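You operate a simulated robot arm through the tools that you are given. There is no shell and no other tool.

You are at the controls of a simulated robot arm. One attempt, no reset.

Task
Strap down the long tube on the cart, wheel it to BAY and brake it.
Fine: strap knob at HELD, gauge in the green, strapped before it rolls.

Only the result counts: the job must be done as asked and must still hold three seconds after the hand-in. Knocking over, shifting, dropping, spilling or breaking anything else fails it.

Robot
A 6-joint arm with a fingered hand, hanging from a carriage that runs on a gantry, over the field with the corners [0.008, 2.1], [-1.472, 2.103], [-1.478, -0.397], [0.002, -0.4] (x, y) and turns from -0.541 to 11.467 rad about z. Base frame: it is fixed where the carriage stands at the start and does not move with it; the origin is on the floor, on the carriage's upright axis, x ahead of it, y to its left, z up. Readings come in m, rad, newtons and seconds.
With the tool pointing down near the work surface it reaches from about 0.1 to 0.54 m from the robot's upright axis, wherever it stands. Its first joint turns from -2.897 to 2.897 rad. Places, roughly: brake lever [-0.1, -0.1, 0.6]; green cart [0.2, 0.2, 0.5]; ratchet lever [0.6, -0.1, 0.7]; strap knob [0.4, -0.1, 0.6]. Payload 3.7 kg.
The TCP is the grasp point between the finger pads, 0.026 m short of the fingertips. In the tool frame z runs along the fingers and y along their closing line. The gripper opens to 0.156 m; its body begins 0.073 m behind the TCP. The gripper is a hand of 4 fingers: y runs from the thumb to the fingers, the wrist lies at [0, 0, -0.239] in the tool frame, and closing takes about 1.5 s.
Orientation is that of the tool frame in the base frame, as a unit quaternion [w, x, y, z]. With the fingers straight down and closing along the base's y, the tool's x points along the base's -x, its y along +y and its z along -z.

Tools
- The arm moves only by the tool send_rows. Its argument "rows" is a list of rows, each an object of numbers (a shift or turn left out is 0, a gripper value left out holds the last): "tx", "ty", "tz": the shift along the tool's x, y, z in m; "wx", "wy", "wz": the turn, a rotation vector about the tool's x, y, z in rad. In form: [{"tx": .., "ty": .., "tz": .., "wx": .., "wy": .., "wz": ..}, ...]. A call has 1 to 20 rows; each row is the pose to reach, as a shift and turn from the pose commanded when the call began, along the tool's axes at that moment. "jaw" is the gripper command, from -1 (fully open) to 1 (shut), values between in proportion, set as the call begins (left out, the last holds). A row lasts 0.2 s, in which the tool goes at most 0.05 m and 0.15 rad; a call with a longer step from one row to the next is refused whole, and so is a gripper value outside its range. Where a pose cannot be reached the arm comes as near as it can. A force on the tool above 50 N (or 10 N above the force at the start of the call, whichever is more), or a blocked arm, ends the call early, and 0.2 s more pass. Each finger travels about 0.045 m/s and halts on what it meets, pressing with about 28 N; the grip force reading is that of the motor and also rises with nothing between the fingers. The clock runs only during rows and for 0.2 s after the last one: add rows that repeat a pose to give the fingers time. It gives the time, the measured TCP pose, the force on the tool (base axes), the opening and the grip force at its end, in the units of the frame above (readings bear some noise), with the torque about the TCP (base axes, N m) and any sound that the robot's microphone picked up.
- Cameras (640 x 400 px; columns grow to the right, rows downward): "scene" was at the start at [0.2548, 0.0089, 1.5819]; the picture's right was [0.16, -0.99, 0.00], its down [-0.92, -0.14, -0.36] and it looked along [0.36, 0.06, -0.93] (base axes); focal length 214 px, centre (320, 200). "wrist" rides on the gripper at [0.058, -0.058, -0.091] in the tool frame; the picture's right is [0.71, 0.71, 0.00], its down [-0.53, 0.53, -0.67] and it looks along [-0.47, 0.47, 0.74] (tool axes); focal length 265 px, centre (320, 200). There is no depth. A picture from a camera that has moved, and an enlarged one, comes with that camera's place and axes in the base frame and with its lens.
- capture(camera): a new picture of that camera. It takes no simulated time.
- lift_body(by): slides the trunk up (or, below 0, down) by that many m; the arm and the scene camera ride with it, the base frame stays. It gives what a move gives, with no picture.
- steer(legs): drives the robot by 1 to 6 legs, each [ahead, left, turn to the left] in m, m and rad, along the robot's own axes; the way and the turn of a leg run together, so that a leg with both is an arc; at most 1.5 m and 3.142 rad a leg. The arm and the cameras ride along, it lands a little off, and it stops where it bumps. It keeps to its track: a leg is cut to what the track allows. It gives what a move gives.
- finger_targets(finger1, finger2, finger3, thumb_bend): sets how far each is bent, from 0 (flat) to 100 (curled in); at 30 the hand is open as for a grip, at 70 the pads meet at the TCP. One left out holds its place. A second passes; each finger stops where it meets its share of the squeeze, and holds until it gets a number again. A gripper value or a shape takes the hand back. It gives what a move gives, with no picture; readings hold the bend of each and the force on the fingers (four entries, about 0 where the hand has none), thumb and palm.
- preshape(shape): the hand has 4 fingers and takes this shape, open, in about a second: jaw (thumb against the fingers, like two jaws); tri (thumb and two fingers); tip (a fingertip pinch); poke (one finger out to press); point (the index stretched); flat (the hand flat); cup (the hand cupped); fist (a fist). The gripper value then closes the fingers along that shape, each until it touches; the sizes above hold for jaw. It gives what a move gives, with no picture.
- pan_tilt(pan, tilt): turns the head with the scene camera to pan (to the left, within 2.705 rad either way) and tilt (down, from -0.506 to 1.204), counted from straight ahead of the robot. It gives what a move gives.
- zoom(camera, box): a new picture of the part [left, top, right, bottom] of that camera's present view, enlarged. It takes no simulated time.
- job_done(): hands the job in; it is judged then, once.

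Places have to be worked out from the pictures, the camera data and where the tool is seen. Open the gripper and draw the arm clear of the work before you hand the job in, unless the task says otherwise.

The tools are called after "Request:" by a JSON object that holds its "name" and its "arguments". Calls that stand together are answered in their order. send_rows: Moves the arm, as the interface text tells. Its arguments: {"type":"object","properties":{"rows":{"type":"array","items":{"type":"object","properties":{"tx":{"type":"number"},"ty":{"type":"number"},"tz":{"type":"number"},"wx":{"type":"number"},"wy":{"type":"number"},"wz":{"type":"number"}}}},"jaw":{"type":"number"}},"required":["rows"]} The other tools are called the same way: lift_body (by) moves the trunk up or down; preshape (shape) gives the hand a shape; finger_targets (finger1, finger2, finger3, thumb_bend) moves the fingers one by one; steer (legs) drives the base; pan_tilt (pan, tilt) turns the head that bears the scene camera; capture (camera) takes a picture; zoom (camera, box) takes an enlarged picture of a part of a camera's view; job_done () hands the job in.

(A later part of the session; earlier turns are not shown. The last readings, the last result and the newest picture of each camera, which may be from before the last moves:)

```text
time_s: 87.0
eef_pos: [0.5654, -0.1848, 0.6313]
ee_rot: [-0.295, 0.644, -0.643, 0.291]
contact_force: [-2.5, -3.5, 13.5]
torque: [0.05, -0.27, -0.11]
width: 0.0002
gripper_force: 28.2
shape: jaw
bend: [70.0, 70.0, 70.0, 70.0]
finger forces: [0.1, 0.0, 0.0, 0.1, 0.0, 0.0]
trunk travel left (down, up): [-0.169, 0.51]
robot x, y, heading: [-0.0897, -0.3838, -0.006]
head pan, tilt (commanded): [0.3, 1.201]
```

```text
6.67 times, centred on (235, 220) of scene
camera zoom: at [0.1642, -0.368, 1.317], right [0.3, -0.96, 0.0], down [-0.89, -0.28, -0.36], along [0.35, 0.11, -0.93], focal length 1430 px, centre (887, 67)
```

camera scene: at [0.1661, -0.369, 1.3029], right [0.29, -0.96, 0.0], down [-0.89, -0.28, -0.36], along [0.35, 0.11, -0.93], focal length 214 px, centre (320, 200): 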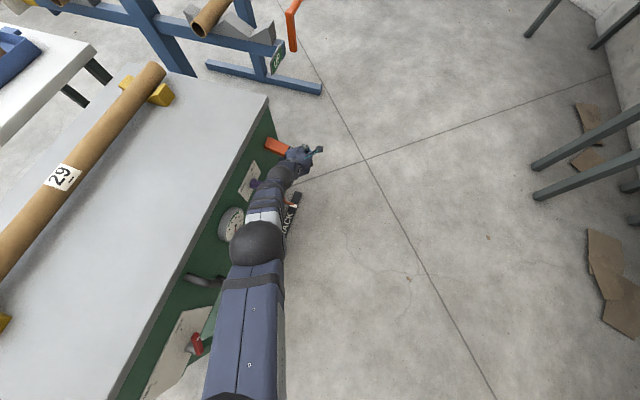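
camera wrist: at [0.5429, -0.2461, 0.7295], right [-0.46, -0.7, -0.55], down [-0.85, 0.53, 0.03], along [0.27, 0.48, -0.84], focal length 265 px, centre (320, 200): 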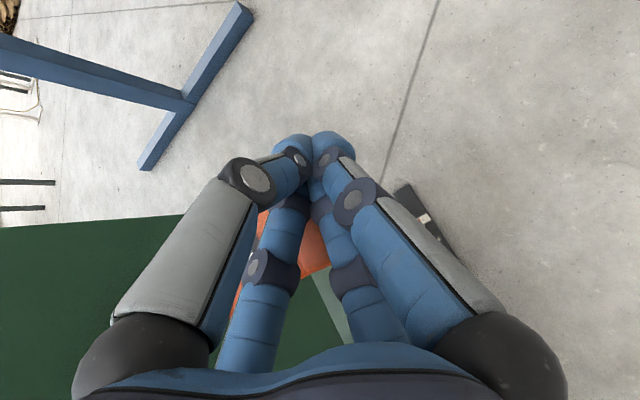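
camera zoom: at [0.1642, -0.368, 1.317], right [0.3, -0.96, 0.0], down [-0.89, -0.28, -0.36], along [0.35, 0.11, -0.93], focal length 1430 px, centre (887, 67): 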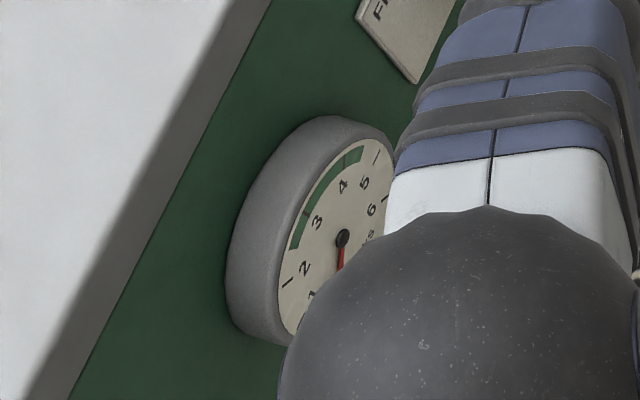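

The needle seems just off 0. I look again, shifting the head a bit for a clearer sight line.

Request:
{"name": "pan_tilt", "arguments": {"pan": 0.9, "tilt": 1.2}}

Request:
{"name": "capture", "arguments": {"camera": "scene"}}

```text
time_s: 88.0
eef_pos: [0.5653, -0.1852, 0.6334]
ee_rot: [0.295, -0.642, 0.644, -0.292]
contact_force: [-0.2, -1.8, 6.9]
torque: [0.02, -0.16, -0.05]
width: 0.0001
gripper_force: 27.6
shape: jaw
bend: [70.0, 70.0, 70.0, 70.0]
finger forces: [0.0, 0.0, 0.0, 0.0, 0.0, 0.0]
trunk travel left (down, up): [-0.169, 0.51]
robot x, y, heading: [-0.0907, -0.3849, 0.001]
head pan, tilt (commanded): [0.901, 1.201]
```

```text
taken
camera scene: at [0.1454, -0.3405, 1.3169], right [0.78, -0.62, 0.0], down [-0.58, -0.73, -0.36], along [0.23, 0.28, -0.93], focal length 214 px, centre (320, 200)
```

scene: 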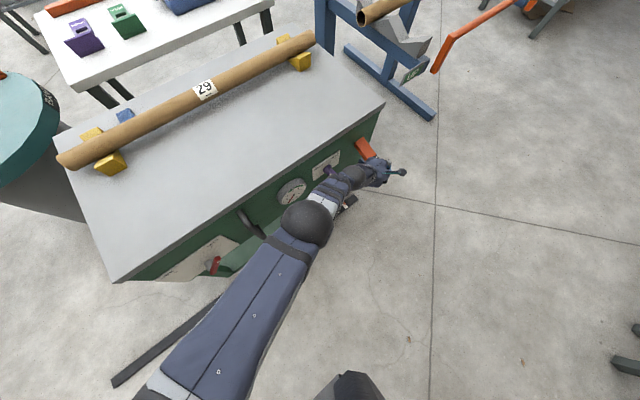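

Request:
{"name": "zoom", "arguments": {"camera": "scene", "box": [270, 170, 320, 210]}}

Request:
{"name": "zoom", "arguments": {"camera": "scene", "box": [140, 200, 280, 300]}}

```text
10.00 times, centred on (295, 190) of scene
camera zoom: at [0.1454, -0.3405, 1.3169], right [0.78, -0.62, 0.0], down [-0.58, -0.73, -0.36], along [0.23, 0.28, -0.93], focal length 2145 px, centre (570, 300)
```

zoom: 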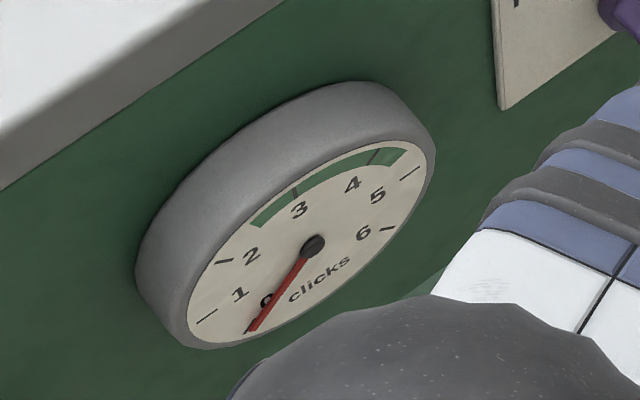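

```text
4.00 times, centred on (210, 250) of scene
camera zoom: at [0.1454, -0.3405, 1.3169], right [0.78, -0.62, 0.0], down [-0.58, -0.73, -0.36], along [0.23, 0.28, -0.93], focal length 858 px, centre (760, 0)
```

zoom: 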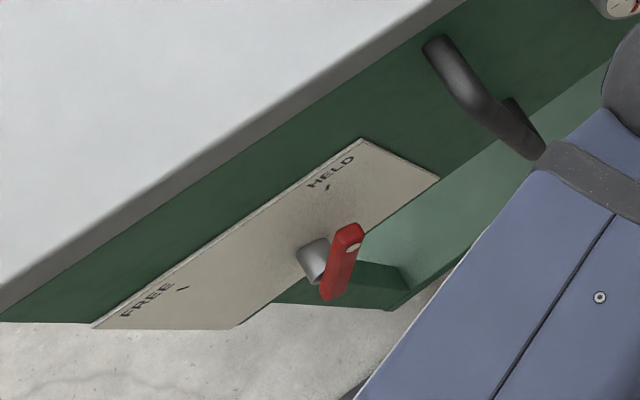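

The gauge still reads 0 at the bottom of the stroke. I let the lever rise by lifting the trunk, then check the gauge again (the click may count on the return, or only with the knob at HELD).

Request:
{"name": "lift_body", "arguments": {"by": 0.14}}

Request:
{"name": "capture", "arguments": {"camera": "scene"}}

Request:
{"name": "capture", "arguments": {"camera": "wrist"}}

```text
time_s: 89.7
eef_pos: [0.5646, -0.1839, 0.772]
ee_rot: [0.295, -0.643, 0.644, -0.291]
contact_force: [0.0, 0.6, 0.2]
torque: [0.02, -0.03, -0.03]
width: 0.0
gripper_force: 27.9
shape: jaw
bend: [70.0, 70.0, 70.0, 70.0]
finger forces: [0.1, 0.1, 0.1, 0.1, 0.0, 0.0]
trunk travel left (down, up): [-0.309, 0.37]
robot x, y, heading: [-0.0909, -0.3819, -0.0]
head pan, tilt (commanded): [0.901, 1.201]
```

```text
taken
camera scene: at [0.145, -0.3404, 1.4568], right [0.78, -0.62, 0.0], down [-0.58, -0.73, -0.36], along [0.23, 0.28, -0.93], focal length 214 px, centre (320, 200)
```

scene: 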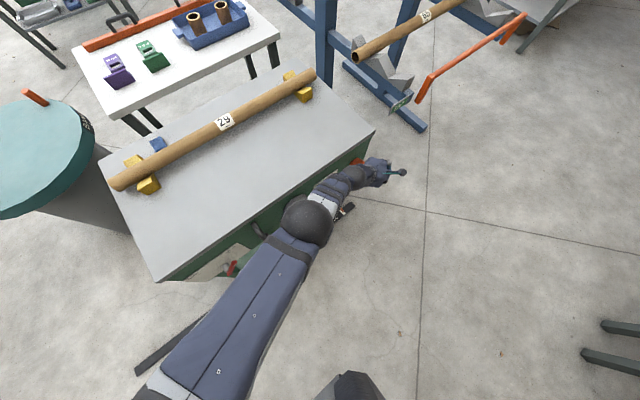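

```text
taken
camera wrist: at [0.5357, -0.2432, 0.8766], right [-0.46, -0.7, -0.54], down [-0.85, 0.53, 0.04], along [0.25, 0.48, -0.84], focal length 265 px, centre (320, 200)
```

wrist: 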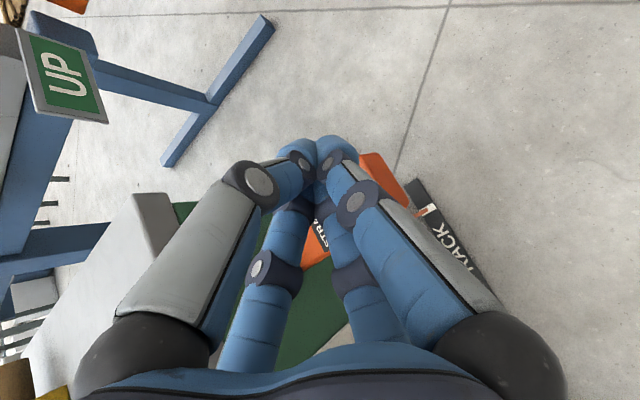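

The lever springs back up by itself and the gauge stayed at 0, so the ratchet most likely only takes with the knob at HELD. I bring the tool back to vertical and away from the lever, toward (0.40,-0.25,0.77), before turning to the knob.

Request:
{"name": "send_rows", "arguments": {"rows": [{"tx": 0.009, "ty": 0.015, "tz": -0.018, "wx": -0.12}, {"tx": 0.019, "ty": 0.031, "tz": -0.036, "wx": -0.24}, {"tx": 0.028, "ty": 0.046, "tz": -0.053, "wx": -0.36}, {"tx": 0.038, "ty": 0.062, "tz": -0.071, "wx": -0.48}, {"tx": 0.047, "ty": 0.077, "tz": -0.089, "wx": -0.6}, {"tx": 0.057, "ty": 0.093, "tz": -0.107, "wx": -0.72}, {"tx": 0.066, "ty": 0.108, "tz": -0.124, "wx": -0.84}, {"tx": 0.066, "ty": 0.108, "tz": -0.124, "wx": -0.84}]}}

Request:
{"name": "steer", "arguments": {"legs": [[0.09, 0.0, 0]]}}

Request:
{"name": "capture", "arguments": {"camera": "wrist"}}

```text
time_s: 91.5
eef_pos: [0.4453, -0.2384, 0.749]
ee_rot: [0.007, -0.707, 0.707, -0.003]
contact_force: [-0.1, 0.9, 0.2]
torque: [-0.03, 0.01, 0.02]
width: 0.0
gripper_force: 28.3
shape: jaw
bend: [70.0, 70.0, 70.0, 70.0]
finger forces: [0.0, 0.0, 0.0, 0.0, 0.0, 0.0]
out of reach, approached as far as the arm can: row 1, 2, 3, 4, 5, 6, 7, 8
trunk travel left (down, up): [-0.309, 0.37]
robot x, y, heading: [-0.0907, -0.3847, -0.003]
head pan, tilt (commanded): [0.901, 1.201]
```

```text
time_s: 92.6
eef_pos: [0.5356, -0.2387, 0.7492]
ee_rot: [0.007, -0.706, 0.708, -0.003]
contact_force: [0.0, -0.4, 0.7]
torque: [0.04, 0.0, -0.01]
width: 0.0002
gripper_force: 28.7
shape: jaw
bend: [70.0, 70.0, 70.0, 70.0]
finger forces: [0.1, 0.1, 0.1, 0.1, 0.0, 0.0]
trunk travel left (down, up): [-0.309, 0.37]
robot x, y, heading: [0.0001, -0.3841, 0.0]
head pan, tilt (commanded): [0.901, 1.201]
```

```text
taken
camera wrist: at [0.5916, -0.2972, 0.8421], right [-0.71, -0.71, -0.01], down [-0.54, 0.52, 0.66], along [-0.46, 0.48, -0.75], focal length 265 px, centre (320, 200)
```

wrist: 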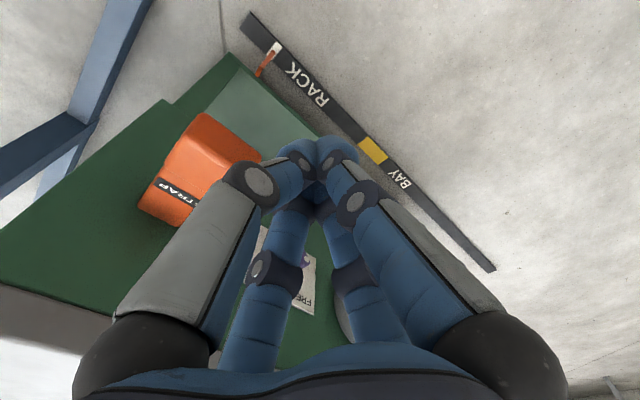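

The tool is vertical at (0.536,-0.239,0.749). I move it to about x 0.38, y -0.26, clear of the lever.

Request:
{"name": "send_rows", "arguments": {"rows": [{"ty": 0.04, "tx": 0.02}, {"ty": 0.08, "tx": 0.03}, {"ty": 0.12, "tx": 0.03}, {"ty": 0.155, "tx": 0.03}, {"ty": 0.155, "tx": 0.03}]}}

Request:
{"name": "send_rows", "arguments": {"rows": [{"wy": -0.14, "tz": 0.005}, {"wy": -0.28, "tz": 0.01}, {"wy": -0.42, "tz": 0.015}, {"wy": -0.56, "tz": 0.02}, {"wy": -0.7, "tz": 0.02}, {"wy": -0.84, "tz": 0.02}, {"wy": -0.98, "tz": 0.02}, {"wy": -0.98, "tz": 0.02}]}}

Request:
{"name": "capture", "arguments": {"camera": "wrist"}}

Request:
{"name": "capture", "arguments": {"camera": "scene"}}

```text
time_s: 93.8
eef_pos: [0.4909, -0.2312, 0.6769]
ee_rot: [0.007, -0.706, 0.708, -0.003]
contact_force: [-0.4, 1.1, -0.2]
torque: [0.02, 0.0, -0.02]
width: 0.0002
gripper_force: 28.3
shape: jaw
bend: [70.0, 70.0, 70.0, 70.0]
finger forces: [0.1, 0.1, 0.0, 0.0, 0.0, 0.0]
out of reach, approached as far as the arm can: row 1, 2, 3, 4, 5
trunk travel left (down, up): [-0.309, 0.37]
robot x, y, heading: [-0.0014, -0.3847, -0.003]
head pan, tilt (commanded): [0.901, 1.201]
```

```text
time_s: 95.6
eef_pos: [0.3819, -0.2448, 0.7103]
ee_rot: [-0.34, 0.625, -0.621, -0.328]
contact_force: [0.0, 0.3, -0.7]
torque: [-0.01, 0.01, -0.02]
width: 0.0
gripper_force: 27.8
shape: jaw
bend: [70.0, 70.0, 70.0, 70.0]
finger forces: [0.1, 0.1, 0.0, 0.0, 0.0, 0.0]
out of reach, approached as far as the arm can: row 2, 3, 4, 5, 6, 7, 8
trunk travel left (down, up): [-0.309, 0.37]
robot x, y, heading: [-0.0038, -0.3803, -0.004]
head pan, tilt (commanded): [0.901, 1.201]
```

```text
taken
camera wrist: at [0.4417, -0.3525, 0.7135], right [-0.7, -0.39, -0.6], down [-0.54, -0.26, 0.8], along [-0.47, 0.88, -0.03], focal length 265 px, centre (320, 200)
```

wrist: 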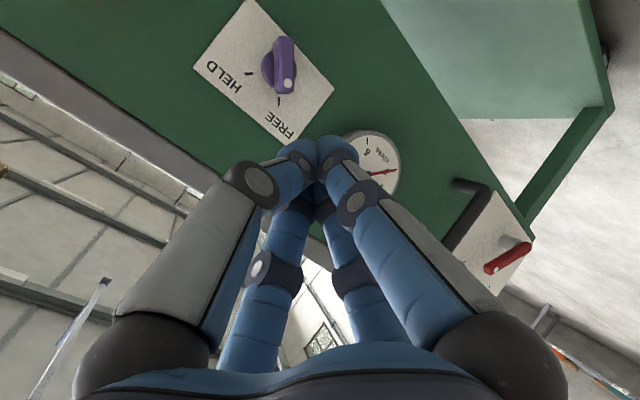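

```text
taken
camera scene: at [0.2336, -0.3408, 1.4569], right [0.78, -0.62, 0.0], down [-0.58, -0.73, -0.36], along [0.23, 0.28, -0.93], focal length 214 px, centre (320, 200)
```

scene: 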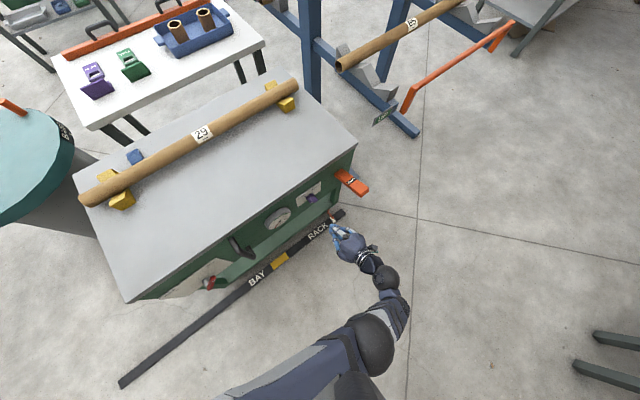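

Now the hand points at the panel at about 56° and the wrist camera sees everything. I zoom on the knob, gauge and brake.

Request:
{"name": "zoom", "arguments": {"camera": "wrist", "box": [180, 0, 420, 210]}}

Request:
{"name": "zoom", "arguments": {"camera": "wrist", "box": [420, 150, 580, 300]}}

```text
1.90 times, centred on (300, 105) of wrist
camera zoom: at [0.4417, -0.3525, 0.7135], right [-0.7, -0.39, -0.6], down [-0.54, -0.26, 0.8], along [-0.47, 0.88, -0.03], focal length 506 px, centre (358, 381)
```

zoom: 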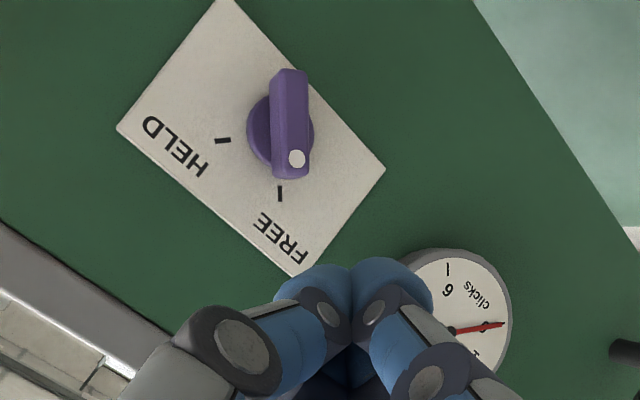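

```text
2.67 times, centred on (500, 225) of wrist
camera zoom: at [0.4417, -0.3525, 0.7135], right [-0.7, -0.39, -0.6], down [-0.54, -0.26, 0.8], along [-0.47, 0.88, -0.03], focal length 708 px, centre (-160, 133)
```

zoom: 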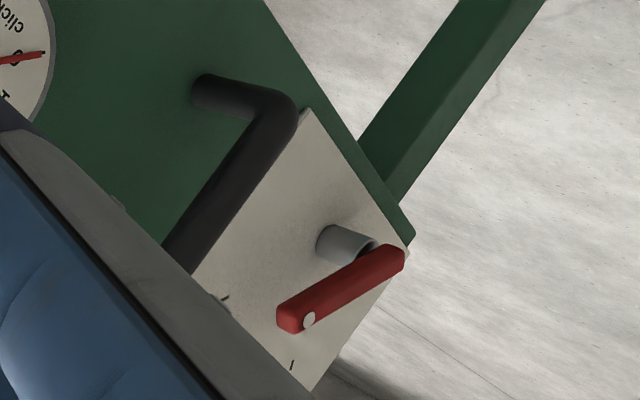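

Knob recomputed from two views: centre about (0.415, 0.621), fin front at y -0.075, its top end (white dot) at the FREE tick; HELD lies to the right. The brake lever is presently at HELD. I will push the fin's top end toward +x with the closed fingertips, using carriage and trunk for exact moves: first lower and approach part-way.

Request:
{"name": "lift_body", "arguments": {"by": -0.054}}

Request:
{"name": "steer", "arguments": {"legs": [[-0.035, 0.1, 0]]}}

Request:
{"name": "capture", "arguments": {"camera": "wrist"}}

Request:
{"name": "capture", "arguments": {"camera": "scene"}}

```text
time_s: 96.6
eef_pos: [0.382, -0.2448, 0.6546]
ee_rot: [-0.339, 0.625, -0.621, -0.328]
contact_force: [0.6, 0.1, -0.5]
torque: [0.01, 0.02, -0.03]
width: 0.0
gripper_force: 28.0
shape: jaw
bend: [70.0, 70.0, 70.0, 70.0]
finger forces: [0.0, 0.0, 0.0, 0.0, 0.0, 0.0]
trunk travel left (down, up): [-0.255, 0.424]
robot x, y, heading: [0.0008, -0.3856, 0.002]
head pan, tilt (commanded): [0.901, 1.201]
```

```text
time_s: 97.8
eef_pos: [0.3478, -0.143, 0.6543]
ee_rot: [-0.34, 0.625, -0.622, -0.327]
contact_force: [0.3, 0.5, 0.0]
torque: [-0.04, 0.01, -0.02]
width: 0.0001
gripper_force: 27.7
shape: jaw
bend: [70.0, 70.0, 70.0, 70.0]
finger forces: [0.1, 0.1, 0.1, 0.1, 0.0, 0.0]
trunk travel left (down, up): [-0.255, 0.424]
robot x, y, heading: [-0.035, -0.2842, -0.0]
head pan, tilt (commanded): [0.901, 1.201]
```

```text
taken
camera wrist: at [0.4067, -0.2518, 0.6593], right [-0.7, -0.39, -0.6], down [-0.54, -0.26, 0.8], along [-0.47, 0.88, -0.03], focal length 265 px, centre (320, 200)
```

wrist: 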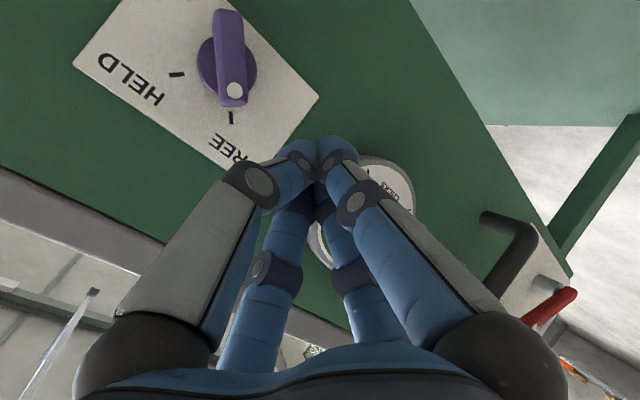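

```text
taken
camera scene: at [0.1985, -0.2401, 1.4029], right [0.78, -0.62, 0.0], down [-0.58, -0.73, -0.36], along [0.23, 0.28, -0.93], focal length 214 px, centre (320, 200)
```

scene: 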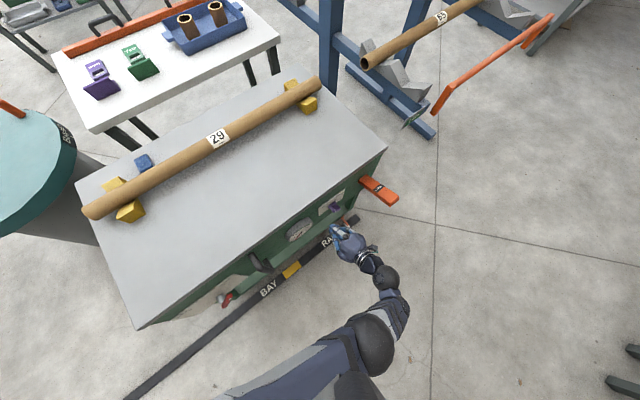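

The closer view confirms the knob position. I advance 0.062 m toward the panel, to the left of the fin.

Request:
{"name": "steer", "arguments": {"legs": [[0.0, 0.062, 0]]}}

Request:
{"name": "capture", "arguments": {"camera": "wrist"}}

```text
time_s: 98.7
eef_pos: [0.3492, -0.0828, 0.655]
ee_rot: [-0.339, 0.625, -0.622, -0.328]
contact_force: [0.1, 1.3, -0.1]
torque: [0.02, 0.01, -0.01]
width: 0.0002
gripper_force: 28.5
shape: jaw
bend: [70.0, 70.0, 70.0, 70.0]
finger forces: [0.0, 0.0, 0.1, 0.0, 0.0, 0.1]
trunk travel left (down, up): [-0.255, 0.424]
robot x, y, heading: [-0.0346, -0.2197, -0.004]
head pan, tilt (commanded): [0.901, 1.201]
```

```text
taken
camera wrist: at [0.4071, -0.1899, 0.6594], right [-0.7, -0.39, -0.6], down [-0.54, -0.26, 0.8], along [-0.47, 0.88, -0.03], focal length 265 px, centre (320, 200)
```

wrist: 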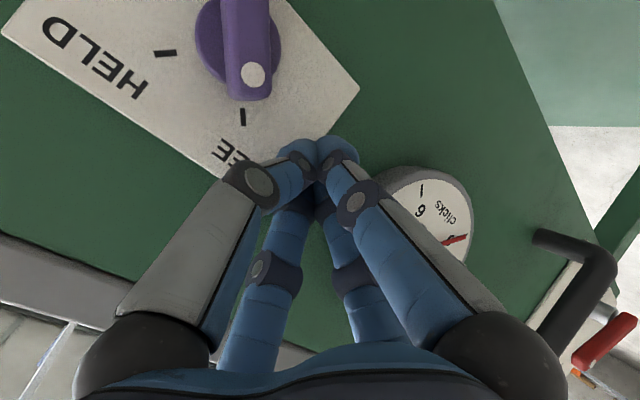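

Fingertips are beside the fin with good overlap. I push toward +x by 0.03 m and look.

Request:
{"name": "steer", "arguments": {"legs": [[0.03, 0.0, 0]]}}

Request:
{"name": "capture", "arguments": {"camera": "wrist"}}

```text
time_s: 99.6
eef_pos: [0.3792, -0.0824, 0.6558]
ee_rot: [-0.34, 0.625, -0.621, -0.328]
contact_force: [-0.2, -0.2, -0.7]
torque: [-0.03, -0.01, 0.0]
width: 0.0001
gripper_force: 28.2
shape: jaw
bend: [70.0, 70.0, 70.0, 70.0]
finger forces: [0.1, 0.0, 0.0, 0.0, 0.0, 0.0]
trunk travel left (down, up): [-0.255, 0.424]
robot x, y, heading: [-0.0057, -0.2223, -0.004]
head pan, tilt (commanded): [0.901, 1.201]
```

```text
taken
camera wrist: at [0.4374, -0.1909, 0.6595], right [-0.7, -0.39, -0.6], down [-0.54, -0.26, 0.8], along [-0.47, 0.88, -0.03], focal length 265 px, centre (320, 200)
```

wrist: 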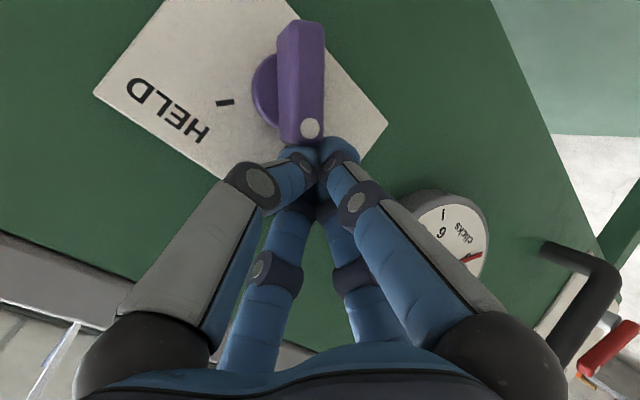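

The bunch touches the fin's end from above, which would push it the wrong way; it must come from lower left and sweep upward. Also the carriage has little x-travel left, so I back off from the panel and shift the hand with the arm by +0.04 m in x.

Request:
{"name": "steer", "arguments": {"legs": [[-0.01, -0.1, 0]]}}

Request:
{"name": "send_rows", "arguments": {"rows": [{"ty": -0.015}, {"ty": -0.03}, {"ty": -0.045}, {"ty": -0.045}]}}

```text
time_s: 100.7
eef_pos: [0.3667, -0.1824, 0.6548]
ee_rot: [-0.34, 0.624, -0.622, -0.328]
contact_force: [0.2, -0.3, 0.0]
torque: [0.0, 0.01, -0.01]
width: 0.0
gripper_force: 27.7
shape: jaw
bend: [70.0, 70.0, 70.0, 70.0]
finger forces: [0.0, 0.0, 0.0, 0.0, 0.0, 0.0]
trunk travel left (down, up): [-0.255, 0.424]
robot x, y, heading: [-0.0155, -0.3201, -0.002]
head pan, tilt (commanded): [0.901, 1.201]
```

```text
time_s: 101.7
eef_pos: [0.3847, -0.178, 0.6705]
ee_rot: [-0.34, 0.624, -0.623, -0.326]
contact_force: [0.1, 0.6, 0.2]
torque: [0.0, 0.01, 0.0]
width: 0.0
gripper_force: 28.0
shape: jaw
bend: [70.0, 70.0, 70.0, 70.0]
finger forces: [0.0, 0.0, 0.1, 0.0, 0.0, 0.0]
out of reach, approached as far as the arm can: row 1, 2, 3, 4
trunk travel left (down, up): [-0.255, 0.424]
robot x, y, heading: [-0.0182, -0.3203, -0.004]
head pan, tilt (commanded): [0.901, 1.201]
```

It gained 0.018 m in x. I repeat once for more margin.

Request:
{"name": "send_rows", "arguments": {"rows": [{"ty": -0.015}, {"ty": -0.03}, {"ty": -0.045}, {"ty": -0.045}]}}

Request:
{"name": "capture", "arguments": {"camera": "wrist"}}

```text
time_s: 102.7
eef_pos: [0.398, -0.1746, 0.6863]
ee_rot: [-0.34, 0.624, -0.624, -0.326]
contact_force: [-0.3, 0.6, 0.0]
torque: [0.0, 0.05, 0.0]
width: 0.0
gripper_force: 27.6
shape: jaw
bend: [70.0, 70.0, 70.0, 70.0]
finger forces: [0.0, 0.0, 0.0, 0.0, 0.0, 0.0]
out of reach, approached as far as the arm can: row 1, 2, 3, 4
trunk travel left (down, up): [-0.255, 0.424]
robot x, y, heading: [-0.0162, -0.3221, -0.002]
head pan, tilt (commanded): [0.901, 1.201]
```

```text
taken
camera wrist: at [0.4563, -0.2841, 0.691], right [-0.7, -0.39, -0.6], down [-0.54, -0.26, 0.8], along [-0.47, 0.88, -0.03], focal length 265 px, centre (320, 200)
```

wrist: 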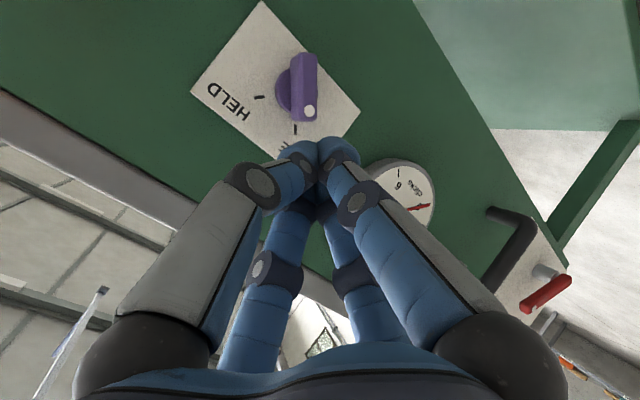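

Now there is enough x-room. I place the fingertips lower-left of the fin: trunk down 0.064 m, carriage (-0.036, +0.092).

Request:
{"name": "lift_body", "arguments": {"by": -0.064}}

Request:
{"name": "steer", "arguments": {"legs": [[-0.036, 0.0, 0], [0.0, 0.091, 0]]}}

Request:
{"name": "capture", "arguments": {"camera": "wrist"}}

```text
time_s: 103.7
eef_pos: [0.3986, -0.1752, 0.6217]
ee_rot: [-0.34, 0.625, -0.622, -0.326]
contact_force: [-0.3, -0.1, 0.5]
torque: [-0.01, 0.02, 0.0]
width: 0.0
gripper_force: 28.1
shape: jaw
bend: [70.0, 70.0, 70.0, 70.0]
finger forces: [0.1, 0.0, 0.0, 0.1, 0.1, 0.0]
trunk travel left (down, up): [-0.191, 0.488]
robot x, y, heading: [-0.0195, -0.3208, -0.002]
head pan, tilt (commanded): [0.901, 1.201]
```

```text
time_s: 105.3
eef_pos: [0.3626, -0.0812, 0.6227]
ee_rot: [-0.341, 0.625, -0.623, -0.325]
contact_force: [-0.5, 0.3, 0.5]
torque: [-0.01, 0.0, -0.01]
width: 0.0002
gripper_force: 28.1
shape: jaw
bend: [70.0, 70.0, 70.0, 70.0]
finger forces: [0.0, 0.0, 0.1, 0.1, 0.1, 0.0]
trunk travel left (down, up): [-0.191, 0.488]
robot x, y, heading: [-0.0503, -0.2235, -0.0]
head pan, tilt (commanded): [0.901, 1.201]
```

```text
taken
camera wrist: at [0.4206, -0.1892, 0.6269], right [-0.7, -0.39, -0.6], down [-0.54, -0.26, 0.8], along [-0.47, 0.88, -0.03], focal length 265 px, centre (320, 200)
```

wrist: 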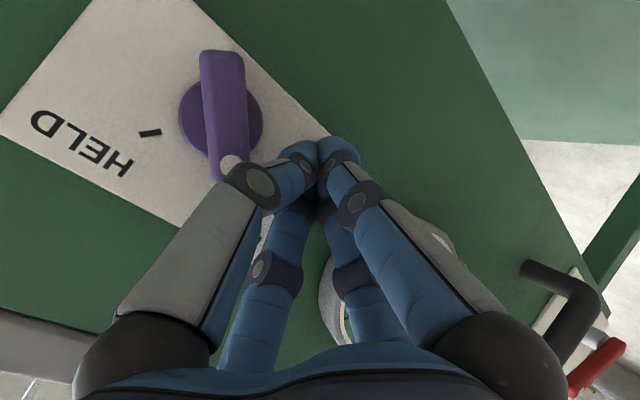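

The tips are lower-left of the fin as planned. I go 0.008 m deeper and 0.02 m toward +x to make contact, then check.

Request:
{"name": "steer", "arguments": {"legs": [[0.0, 0.008, 0], [0.02, 0.0, 0]]}}

Request:
{"name": "capture", "arguments": {"camera": "wrist"}}

```text
time_s: 106.5
eef_pos: [0.3769, -0.0767, 0.6209]
ee_rot: [-0.339, 0.625, -0.623, -0.326]
contact_force: [-16.4, -8.9, 11.7]
torque: [0.02, -0.4, -0.35]
width: 0.0
gripper_force: 28.0
shape: jaw
bend: [70.0, 70.0, 70.0, 70.0]
finger forces: [0.1, 0.1, 0.0, 0.0, 20.9, 0.0]
trunk travel left (down, up): [-0.191, 0.488]
robot x, y, heading: [-0.0311, -0.2204, -0.002]
head pan, tilt (commanded): [0.901, 1.201]
```

```text
taken
camera wrist: at [0.4369, -0.1843, 0.626], right [-0.7, -0.39, -0.6], down [-0.54, -0.26, 0.8], along [-0.47, 0.88, -0.03], focal length 265 px, centre (320, 200)
```

wrist: 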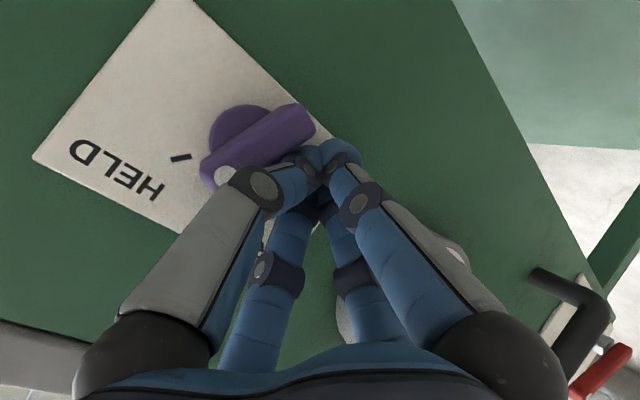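

The knob has turned well past half-way (about +20°, HELD at about +42°). I push 0.008 m further and look again.

Request:
{"name": "steer", "arguments": {"legs": [[0.008, 0.0, 0]]}}

Request:
{"name": "capture", "arguments": {"camera": "wrist"}}

```text
time_s: 107.2
eef_pos: [0.3797, -0.0755, 0.6203]
ee_rot: [-0.337, 0.626, -0.621, -0.33]
contact_force: [-30.2, -12.7, 17.3]
torque: [-0.02, -0.56, -0.43]
width: 0.0
gripper_force: 28.1
shape: jaw
bend: [70.0, 70.0, 70.0, 70.0]
finger forces: [0.0, 0.0, 0.0, 0.0, 36.0, 0.1]
trunk travel left (down, up): [-0.191, 0.488]
robot x, y, heading: [-0.0264, -0.2221, 0.002]
head pan, tilt (commanded): [0.901, 1.201]
```

```text
taken
camera wrist: at [0.4392, -0.184, 0.6248], right [-0.7, -0.39, -0.6], down [-0.54, -0.27, 0.8], along [-0.47, 0.88, -0.03], focal length 265 px, centre (320, 200)
```

wrist: 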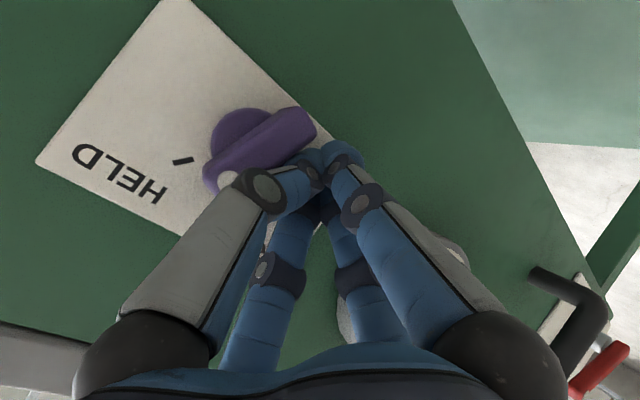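

Force rises with little turn, so contact is too near the pivot. I ease back slightly, rise 0.018 m and push again nearer the fin's upper end.

Request:
{"name": "steer", "arguments": {"legs": [[-0.008, 0.0, 0]]}}

Request:
{"name": "lift_body", "arguments": {"by": 0.018}}

Request:
{"name": "capture", "arguments": {"camera": "wrist"}}

```text
time_s: 107.9
eef_pos: [0.3777, -0.0744, 0.6223]
ee_rot: [-0.34, 0.627, -0.62, -0.329]
contact_force: [-7.9, -5.0, 5.2]
torque: [-0.01, -0.19, -0.17]
width: 0.0
gripper_force: 27.6
shape: jaw
bend: [70.0, 70.0, 70.0, 70.0]
finger forces: [0.0, 0.0, 0.0, 0.1, 10.6, 0.1]
trunk travel left (down, up): [-0.191, 0.488]
robot x, y, heading: [-0.0316, -0.2195, -0.002]
head pan, tilt (commanded): [0.901, 1.201]
```

```text
time_s: 108.6
eef_pos: [0.3796, -0.0722, 0.6416]
ee_rot: [-0.34, 0.627, -0.619, -0.329]
contact_force: [0.8, -0.4, 0.1]
torque: [0.01, -0.01, 0.03]
width: 0.0
gripper_force: 28.0
shape: jaw
bend: [70.0, 70.0, 70.0, 70.0]
finger forces: [0.0, 0.1, 0.0, 0.0, 0.1, 0.0]
trunk travel left (down, up): [-0.209, 0.47]
robot x, y, heading: [-0.0326, -0.2179, 0.0]
head pan, tilt (commanded): [0.901, 1.201]
```

```text
taken
camera wrist: at [0.4392, -0.1804, 0.6454], right [-0.69, -0.39, -0.6], down [-0.54, -0.27, 0.8], along [-0.47, 0.88, -0.03], focal length 265 px, centre (320, 200)
```

wrist: 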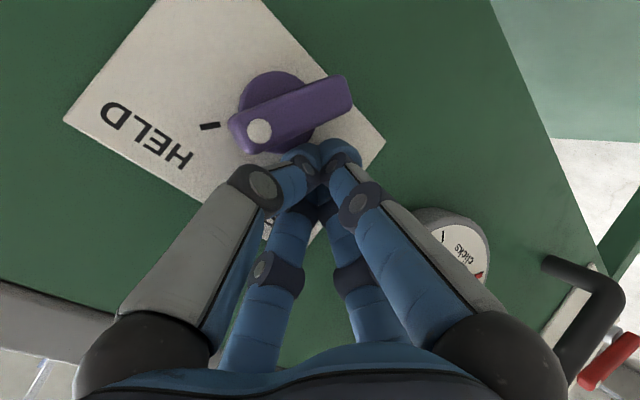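

I zoom to compare the fin's direction with the HELD tick.

Request:
{"name": "zoom", "arguments": {"camera": "wrist", "box": [140, 40, 400, 200]}}

```text
2.46 times, centred on (270, 120) of wrist
camera zoom: at [0.4392, -0.1804, 0.6454], right [-0.69, -0.39, -0.6], down [-0.54, -0.27, 0.8], along [-0.47, 0.88, -0.03], focal length 653 px, centre (443, 397)
```

zoom: 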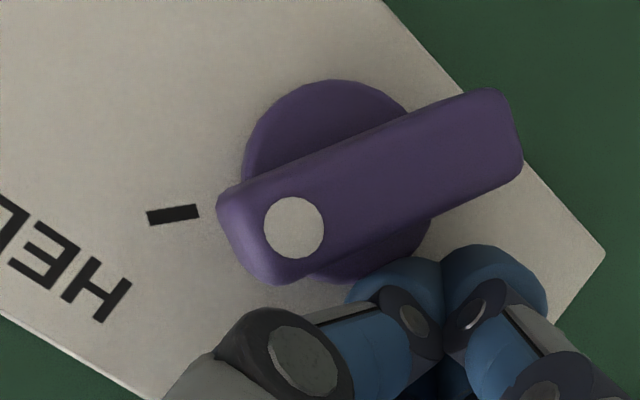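

The fin is at about 27°, the HELD tick at about 40°. I rise 0.02 m more and push +x by 0.018 m.

Request:
{"name": "lift_body", "arguments": {"by": 0.02}}

Request:
{"name": "steer", "arguments": {"legs": [[0.018, 0.0, 0]]}}

Request:
{"name": "zoom", "arguments": {"camera": "wrist", "box": [140, 40, 400, 200]}}

```text
time_s: 109.2
eef_pos: [0.3787, -0.0727, 0.6606]
ee_rot: [-0.339, 0.627, -0.619, -0.329]
contact_force: [-0.5, 0.5, -0.3]
torque: [-0.01, 0.0, 0.01]
width: 0.0002
gripper_force: 27.9
shape: jaw
bend: [70.0, 70.0, 70.0, 70.0]
finger forces: [0.1, 0.0, 0.0, 0.0, 0.0, 0.1]
trunk travel left (down, up): [-0.229, 0.45]
robot x, y, heading: [-0.0361, -0.2163, -0.004]
head pan, tilt (commanded): [0.901, 1.201]
```

```text
time_s: 110.0
eef_pos: [0.3972, -0.0734, 0.6608]
ee_rot: [-0.34, 0.627, -0.619, -0.33]
contact_force: [-1.5, 0.9, 2.3]
torque: [0.04, 0.02, 0.04]
width: 0.0
gripper_force: 27.5
shape: jaw
bend: [70.0, 70.0, 70.0, 70.0]
finger forces: [0.1, 0.1, 0.1, 0.1, 0.0, 0.1]
trunk travel left (down, up): [-0.229, 0.45]
robot x, y, heading: [-0.0131, -0.2193, -0.007]
head pan, tilt (commanded): [0.901, 1.201]
```

```text
2.46 times, centred on (270, 120) of wrist
camera zoom: at [0.4565, -0.1803, 0.6649], right [-0.7, -0.39, -0.6], down [-0.54, -0.27, 0.8], along [-0.47, 0.88, -0.03], focal length 653 px, centre (443, 397)
```

zoom: 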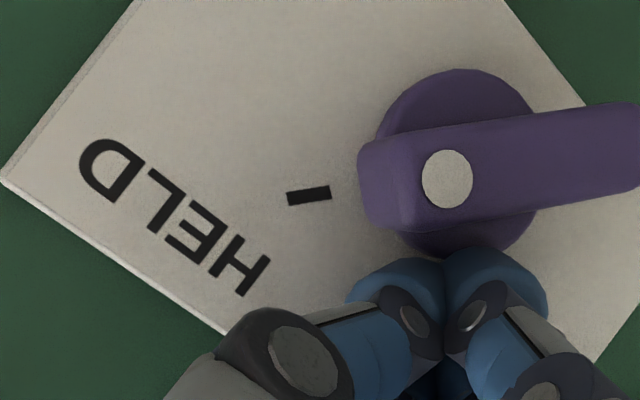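

The fin is now parallel to and pointing at the HELD tick. I back the fingers away to -x and off the panel, then check the knob again.

Request:
{"name": "steer", "arguments": {"legs": [[-0.03, 0.0, 0], [0.0, -0.12, 0]]}}

Request:
{"name": "zoom", "arguments": {"camera": "wrist", "box": [160, 20, 460, 230]}}

```text
time_s: 111.7
eef_pos: [0.366, -0.1915, 0.6609]
ee_rot: [-0.339, 0.627, -0.619, -0.329]
contact_force: [0.7, -0.1, -0.1]
torque: [0.01, 0.0, -0.01]
width: 0.0001
gripper_force: 28.0
shape: jaw
bend: [70.0, 70.0, 70.0, 70.0]
finger forces: [0.0, 0.1, 0.0, 0.1, 0.1, 0.0]
trunk travel left (down, up): [-0.229, 0.45]
robot x, y, heading: [-0.0435, -0.339, -0.002]
head pan, tilt (commanded): [0.901, 1.201]
```

```text
1.90 times, centred on (310, 125) of wrist
camera zoom: at [0.4263, -0.3, 0.665], right [-0.7, -0.39, -0.6], down [-0.54, -0.27, 0.8], along [-0.47, 0.88, -0.03], focal length 506 px, centre (339, 343)
```

zoom: 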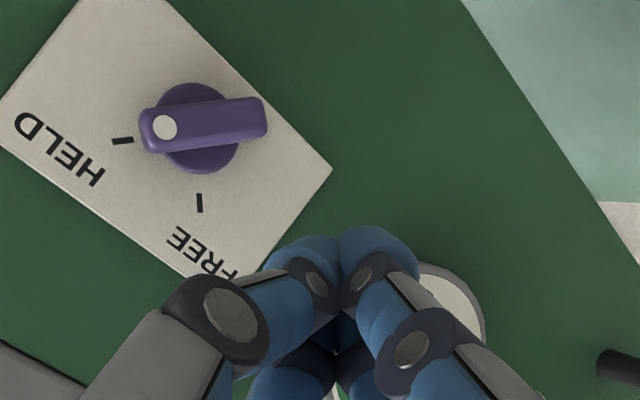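

The knob stays at HELD. Next the ratchet: I raise the trunk, back off a little, and return the tool to vertical to set up the downward push on the lever again.

Request:
{"name": "lift_body", "arguments": {"by": 0.1}}

Request:
{"name": "steer", "arguments": {"legs": [[0.04, -0.05, 0]]}}

Request:
{"name": "send_rows", "arguments": {"rows": [{"wy": 0.14}, {"wy": 0.28}, {"wy": 0.42}, {"wy": 0.56}, {"wy": 0.7}, {"wy": 0.84}, {"wy": 0.98}, {"wy": 0.98}]}}

```text
time_s: 113.0
eef_pos: [0.3673, -0.1932, 0.7612]
ee_rot: [-0.339, 0.627, -0.619, -0.33]
contact_force: [0.0, 0.6, 0.2]
torque: [0.01, 0.01, -0.01]
width: 0.0
gripper_force: 28.2
shape: jaw
bend: [70.0, 70.0, 70.0, 70.0]
finger forces: [0.1, 0.1, 0.0, 0.0, 0.0, 0.1]
trunk travel left (down, up): [-0.329, 0.35]
robot x, y, heading: [-0.0413, -0.3378, -0.003]
head pan, tilt (commanded): [0.901, 1.201]
```

```text
time_s: 114.0
eef_pos: [0.4061, -0.2413, 0.7608]
ee_rot: [-0.339, 0.628, -0.618, -0.33]
contact_force: [0.3, 0.2, -0.2]
torque: [0.04, 0.01, 0.02]
width: 0.0
gripper_force: 27.7
shape: jaw
bend: [70.0, 70.0, 70.0, 70.0]
finger forces: [0.0, 0.0, 0.0, 0.0, 0.0, 0.0]
trunk travel left (down, up): [-0.329, 0.35]
robot x, y, heading: [-0.0023, -0.3842, 0.0]
head pan, tilt (commanded): [0.901, 1.201]
```

```text
time_s: 115.8
eef_pos: [0.4201, -0.235, 0.7485]
ee_rot: [-0.007, 0.708, -0.706, 0.005]
contact_force: [0.4, 0.2, 0.2]
torque: [-0.01, 0.0, 0.02]
width: 0.0001
gripper_force: 27.9
shape: jaw
bend: [70.0, 70.0, 70.0, 70.0]
finger forces: [0.0, 0.0, 0.0, 0.0, 0.1, 0.1]
out of reach, approached as far as the arm can: row 1, 2, 3, 4, 5, 6, 7, 8
trunk travel left (down, up): [-0.329, 0.35]
robot x, y, heading: [-0.0006, -0.3833, -0.0]
head pan, tilt (commanded): [0.901, 1.201]
```

Tool vertical again at (0.42,-0.235,0.749). Now I pitch it about 43° toward +x while reaching out and up, to stand over the lever.

Request:
{"name": "send_rows", "arguments": {"rows": [{"tx": -0.004, "ty": -0.02, "tz": -0.012, "wx": 0.11}, {"tx": -0.008, "ty": -0.04, "tz": -0.024, "wx": 0.22}, {"tx": -0.012, "ty": -0.06, "tz": -0.036, "wx": 0.33}, {"tx": -0.016, "ty": -0.08, "tz": -0.048, "wx": 0.44}, {"tx": -0.02, "ty": -0.1, "tz": -0.06, "wx": 0.55}, {"tx": -0.024, "ty": -0.12, "tz": -0.06, "wx": 0.65}, {"tx": -0.028, "ty": -0.14, "tz": -0.06, "wx": 0.75}, {"tx": -0.028, "ty": -0.14, "tz": -0.06, "wx": 0.75}]}}

Request:
{"name": "capture", "arguments": {"camera": "wrist"}}

```text
time_s: 117.6
eef_pos: [0.4841, -0.2357, 0.9167]
ee_rot: [-0.266, 0.657, -0.655, 0.263]
contact_force: [0.3, 0.2, 0.1]
torque: [-0.02, -0.02, -0.03]
width: 0.0001
gripper_force: 28.2
shape: jaw
bend: [70.0, 70.0, 70.0, 70.0]
finger forces: [0.0, 0.0, 0.1, 0.0, 0.0, 0.0]
out of reach, approached as far as the arm can: row 2, 3, 4, 5, 6, 7, 8
trunk travel left (down, up): [-0.329, 0.35]
robot x, y, heading: [-0.0042, -0.3864, -0.004]
head pan, tilt (commanded): [0.901, 1.201]
```

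```text
taken
camera wrist: at [0.4646, -0.2944, 1.0222], right [-0.51, -0.71, -0.49], down [-0.84, 0.52, 0.12], along [0.17, 0.48, -0.86], focal length 265 px, centre (320, 200)
```

wrist: 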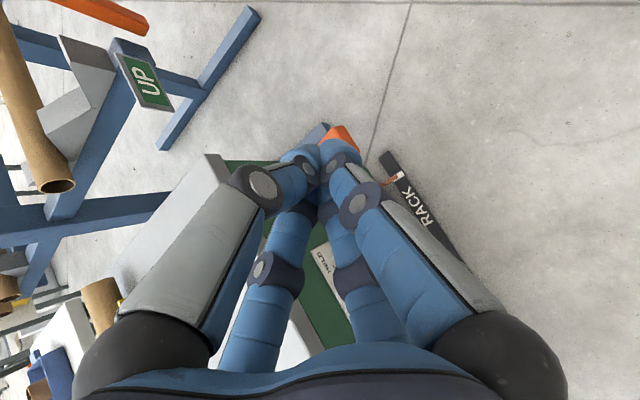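

The hand is at (0.484,-0.236,0.917), pitched 44°. I reach it further out and a bit down: about +0.08 in x, +0.05 in y, -0.06 in z.

Request:
{"name": "send_rows", "arguments": {"rows": [{"tx": -0.0125, "ty": -0.005, "tz": 0.024}, {"tx": -0.025, "ty": -0.01, "tz": 0.049}, {"tx": -0.0375, "ty": -0.013, "tz": 0.073}, {"tx": -0.05, "ty": -0.016, "tz": 0.0985}, {"tx": -0.05, "ty": -0.016, "tz": 0.0985}]}}

Request:
{"name": "capture", "arguments": {"camera": "wrist"}}

```text
time_s: 118.8
eef_pos: [0.5019, -0.2157, 0.9311]
ee_rot: [-0.267, 0.657, -0.655, 0.262]
contact_force: [0.2, -0.2, 0.5]
torque: [0.05, 0.0, -0.04]
width: 0.0002
gripper_force: 27.9
shape: jaw
bend: [70.0, 70.0, 70.0, 70.0]
finger forces: [0.1, 0.0, 0.0, 0.1, 0.1, 0.0]
out of reach, approached as far as the arm can: row 1, 2, 3, 4, 5
trunk travel left (down, up): [-0.329, 0.35]
robot x, y, heading: [-0.0007, -0.386, -0.006]
head pan, tilt (commanded): [0.901, 1.201]
```

```text
taken
camera wrist: at [0.4812, -0.2755, 1.0377], right [-0.51, -0.71, -0.49], down [-0.84, 0.52, 0.12], along [0.17, 0.48, -0.86], focal length 265 px, centre (320, 200)
```

wrist: 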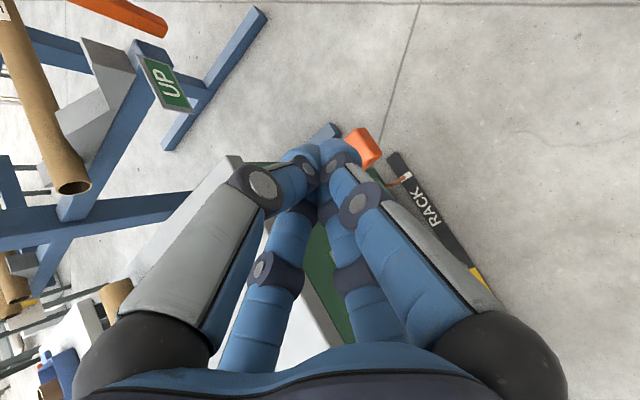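

The tool is nearly in line with the forearm here, which locks the wrist. I reduce the pitch to about 20° from vertical and move down and outward, away from that alignment.

Request:
{"name": "send_rows", "arguments": {"rows": [{"tx": -0.005, "ty": 0.006, "tz": 0.02, "wx": -0.08}, {"tx": -0.01, "ty": 0.013, "tz": 0.04, "wx": -0.16}, {"tx": -0.015, "ty": 0.02, "tz": 0.06, "wx": -0.24}, {"tx": -0.02, "ty": 0.026, "tz": 0.085, "wx": -0.32}, {"tx": -0.025, "ty": 0.033, "tz": 0.107, "wx": -0.4}, {"tx": -0.03, "ty": 0.04, "tz": 0.128, "wx": -0.42}, {"tx": -0.03, "ty": 0.04, "tz": 0.128, "wx": -0.42}]}}

Request:
{"name": "capture", "arguments": {"camera": "wrist"}}

```text
time_s: 120.4
eef_pos: [0.5014, -0.2186, 0.8351]
ee_rot: [-0.124, 0.698, -0.695, 0.119]
contact_force: [-0.1, -0.6, 0.0]
torque: [0.03, -0.04, 0.01]
width: 0.0
gripper_force: 28.1
shape: jaw
bend: [70.0, 70.0, 70.0, 70.0]
finger forces: [0.0, 0.0, 0.0, 0.1, 0.0, 0.0]
out of reach, approached as far as the arm can: row 2, 3, 4, 5, 6, 7
trunk travel left (down, up): [-0.329, 0.35]
robot x, y, heading: [-0.0053, -0.3877, 0.001]
head pan, tilt (commanded): [0.901, 1.201]
```

```text
taken
camera wrist: at [0.527, -0.2772, 0.9413], right [-0.66, -0.71, -0.24], down [-0.72, 0.52, 0.45], along [-0.2, 0.48, -0.86], focal length 265 px, centre (320, 200)
```

wrist: 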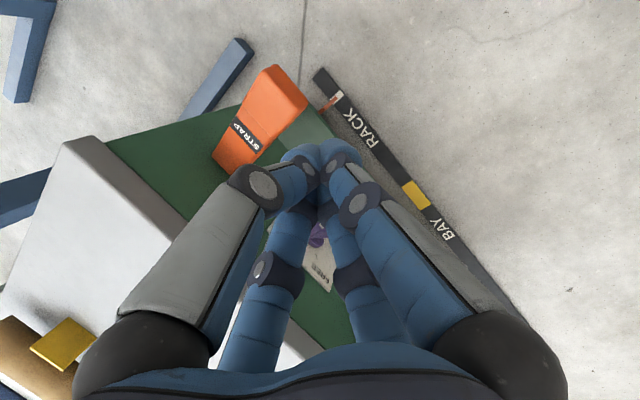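

Pitch is now 20° and the lever is in view. I move the arm +0.065 in x and +0.03 in y at constant height.

Request:
{"name": "send_rows", "arguments": {"rows": [{"tx": -0.01, "ty": -0.02, "tz": 0.007}, {"tx": -0.02, "ty": -0.04, "tz": 0.015}, {"tx": -0.03, "ty": -0.061, "tz": 0.022}, {"tx": -0.03, "ty": -0.061, "tz": 0.022}]}}

Request:
{"name": "capture", "arguments": {"camera": "wrist"}}

```text
time_s: 121.4
eef_pos: [0.5157, -0.2141, 0.855]
ee_rot: [-0.125, 0.698, -0.695, 0.12]
contact_force: [-1.3, -0.3, 0.3]
torque: [0.01, 0.0, -0.01]
width: 0.0003
gripper_force: 27.7
shape: jaw
bend: [70.0, 70.0, 70.0, 70.0]
finger forces: [0.0, 0.0, 0.0, 0.1, 0.0, 0.0]
out of reach, approached as far as the arm can: row 1, 2, 3, 4
trunk travel left (down, up): [-0.329, 0.35]
robot x, y, heading: [-0.0091, -0.3854, -0.003]
head pan, tilt (commanded): [0.901, 1.201]
```

```text
taken
camera wrist: at [0.5412, -0.2725, 0.9604], right [-0.66, -0.71, -0.24], down [-0.72, 0.52, 0.45], along [-0.19, 0.48, -0.86], focal length 265 px, centre (320, 200)
```

wrist: 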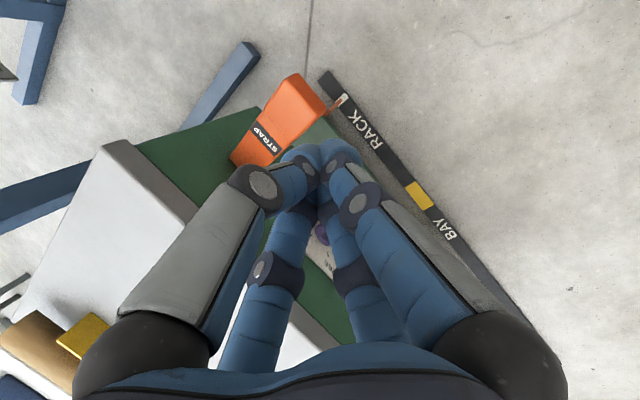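

Progress is slow but continuing; I repeat the same shift to see whether it keeps advancing.

Request:
{"name": "send_rows", "arguments": {"rows": [{"tx": -0.01, "ty": -0.02, "tz": 0.02}, {"tx": -0.02, "ty": -0.04, "tz": 0.04}, {"tx": -0.03, "ty": -0.055, "tz": 0.06}, {"tx": -0.03, "ty": -0.055, "tz": 0.06}, {"tx": -0.03, "ty": -0.055, "tz": 0.06}, {"tx": -0.03, "ty": -0.055, "tz": 0.06}]}}

```text
time_s: 122.8
eef_pos: [0.5244, -0.2198, 0.8559]
ee_rot: [-0.125, 0.698, -0.695, 0.119]
contact_force: [-0.8, 0.1, -0.4]
torque: [-0.04, 0.0, -0.02]
width: 0.0001
gripper_force: 28.2
shape: jaw
bend: [70.0, 70.0, 70.0, 70.0]
finger forces: [0.0, 0.1, 0.1, 0.1, 0.0, 0.0]
out of reach, approached as far as the arm can: row 1, 2, 3, 4, 5, 6
trunk travel left (down, up): [-0.329, 0.35]
robot x, y, heading: [-0.0019, -0.387, -0.003]
head pan, tilt (commanded): [0.901, 1.201]
```

That is a hard joint limit on this branch. The earlier route through the horizontal pose reached the lever well, so I return to vertical near (0.43,-0.33,0.72) and redo that route.

Request:
{"name": "send_rows", "arguments": {"rows": [{"tx": 0.018, "ty": 0.022, "tz": 0.016, "wx": -0.06}, {"tx": 0.037, "ty": 0.045, "tz": 0.032, "wx": -0.12}, {"tx": 0.055, "ty": 0.067, "tz": 0.048, "wx": -0.18}, {"tx": 0.073, "ty": 0.09, "tz": 0.064, "wx": -0.24}, {"tx": 0.092, "ty": 0.112, "tz": 0.08, "wx": -0.3}, {"tx": 0.11, "ty": 0.1345, "tz": 0.096, "wx": -0.35}, {"tx": 0.11, "ty": 0.1345, "tz": 0.096, "wx": -0.35}]}}

Request:
{"name": "lift_body", "arguments": {"by": -0.095}}

```text
time_s: 124.4
eef_pos: [0.4318, -0.3267, 0.7177]
ee_rot: [0.001, 0.708, -0.706, -0.001]
contact_force: [0.2, 0.1, -0.3]
torque: [-0.01, -0.01, 0.03]
width: 0.0003
gripper_force: 28.5
shape: jaw
bend: [70.0, 70.0, 70.0, 70.0]
finger forces: [0.0, 0.0, 0.1, 0.1, 0.0, 0.0]
trunk travel left (down, up): [-0.329, 0.35]
robot x, y, heading: [-0.004, -0.3917, -0.002]
head pan, tilt (commanded): [0.901, 1.201]
```

```text
time_s: 125.7
eef_pos: [0.4326, -0.326, 0.6226]
ee_rot: [0.0, 0.708, -0.706, -0.001]
contact_force: [-0.9, 0.1, 0.6]
torque: [0.0, -0.02, -0.03]
width: 0.0
gripper_force: 28.0
shape: jaw
bend: [70.0, 70.0, 70.0, 70.0]
finger forces: [0.0, 0.1, 0.0, 0.0, 0.1, 0.0]
trunk travel left (down, up): [-0.234, 0.445]
robot x, y, heading: [-0.0023, -0.3888, -0.002]
head pan, tilt (commanded): [0.901, 1.201]
```

Reached exactly. Now the pitch up to horizontal as before.

Request:
{"name": "send_rows", "arguments": {"rows": [{"wx": 0.143, "tz": -0.012}, {"wx": 0.286, "tz": -0.024}, {"wx": 0.428, "tz": -0.036}, {"wx": 0.571, "tz": -0.05}, {"wx": 0.714, "tz": -0.062}, {"wx": 0.857, "tz": -0.074}, {"wx": 1.0, "tz": -0.086}, {"wx": 1.142, "tz": -0.098}, {"wx": 1.285, "tz": -0.098}, {"wx": 1.428, "tz": -0.098}, {"wx": 1.571, "tz": -0.098}, {"wx": 1.571, "tz": -0.098}]}}

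Request:
{"name": "capture", "arguments": {"camera": "wrist"}}

```text
time_s: 128.3
eef_pos: [0.4339, -0.3253, 0.7212]
ee_rot: [-0.501, 0.501, -0.499, 0.499]
contact_force: [-0.2, 0.5, 0.4]
torque: [-0.01, -0.02, 0.02]
width: 0.0
gripper_force: 28.2
shape: jaw
bend: [70.0, 70.0, 70.0, 70.0]
finger forces: [0.0, 0.0, 0.1, 0.1, 0.1, 0.0]
out of reach, approached as far as the arm can: row 2, 3, 4, 5, 6, 7, 8, 9, 10
trunk travel left (down, up): [-0.234, 0.445]
robot x, y, heading: [-0.0044, -0.389, -0.002]
head pan, tilt (commanded): [0.901, 1.201]
```

```text
taken
camera wrist: at [0.3433, -0.3839, 0.7792], right [0.0, -0.71, -0.71], down [-0.67, 0.52, -0.53], along [0.74, 0.48, -0.47], focal length 265 px, centre (320, 200)
```

wrist: 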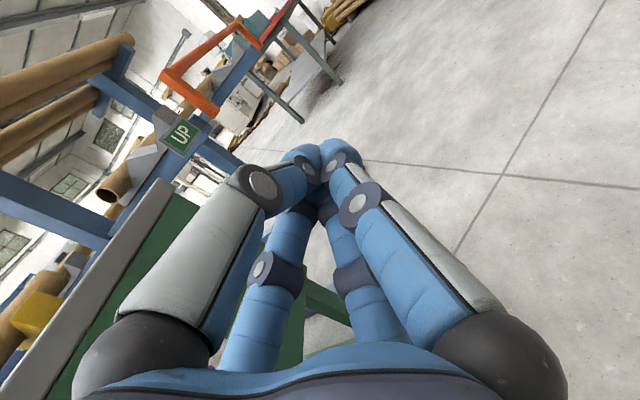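

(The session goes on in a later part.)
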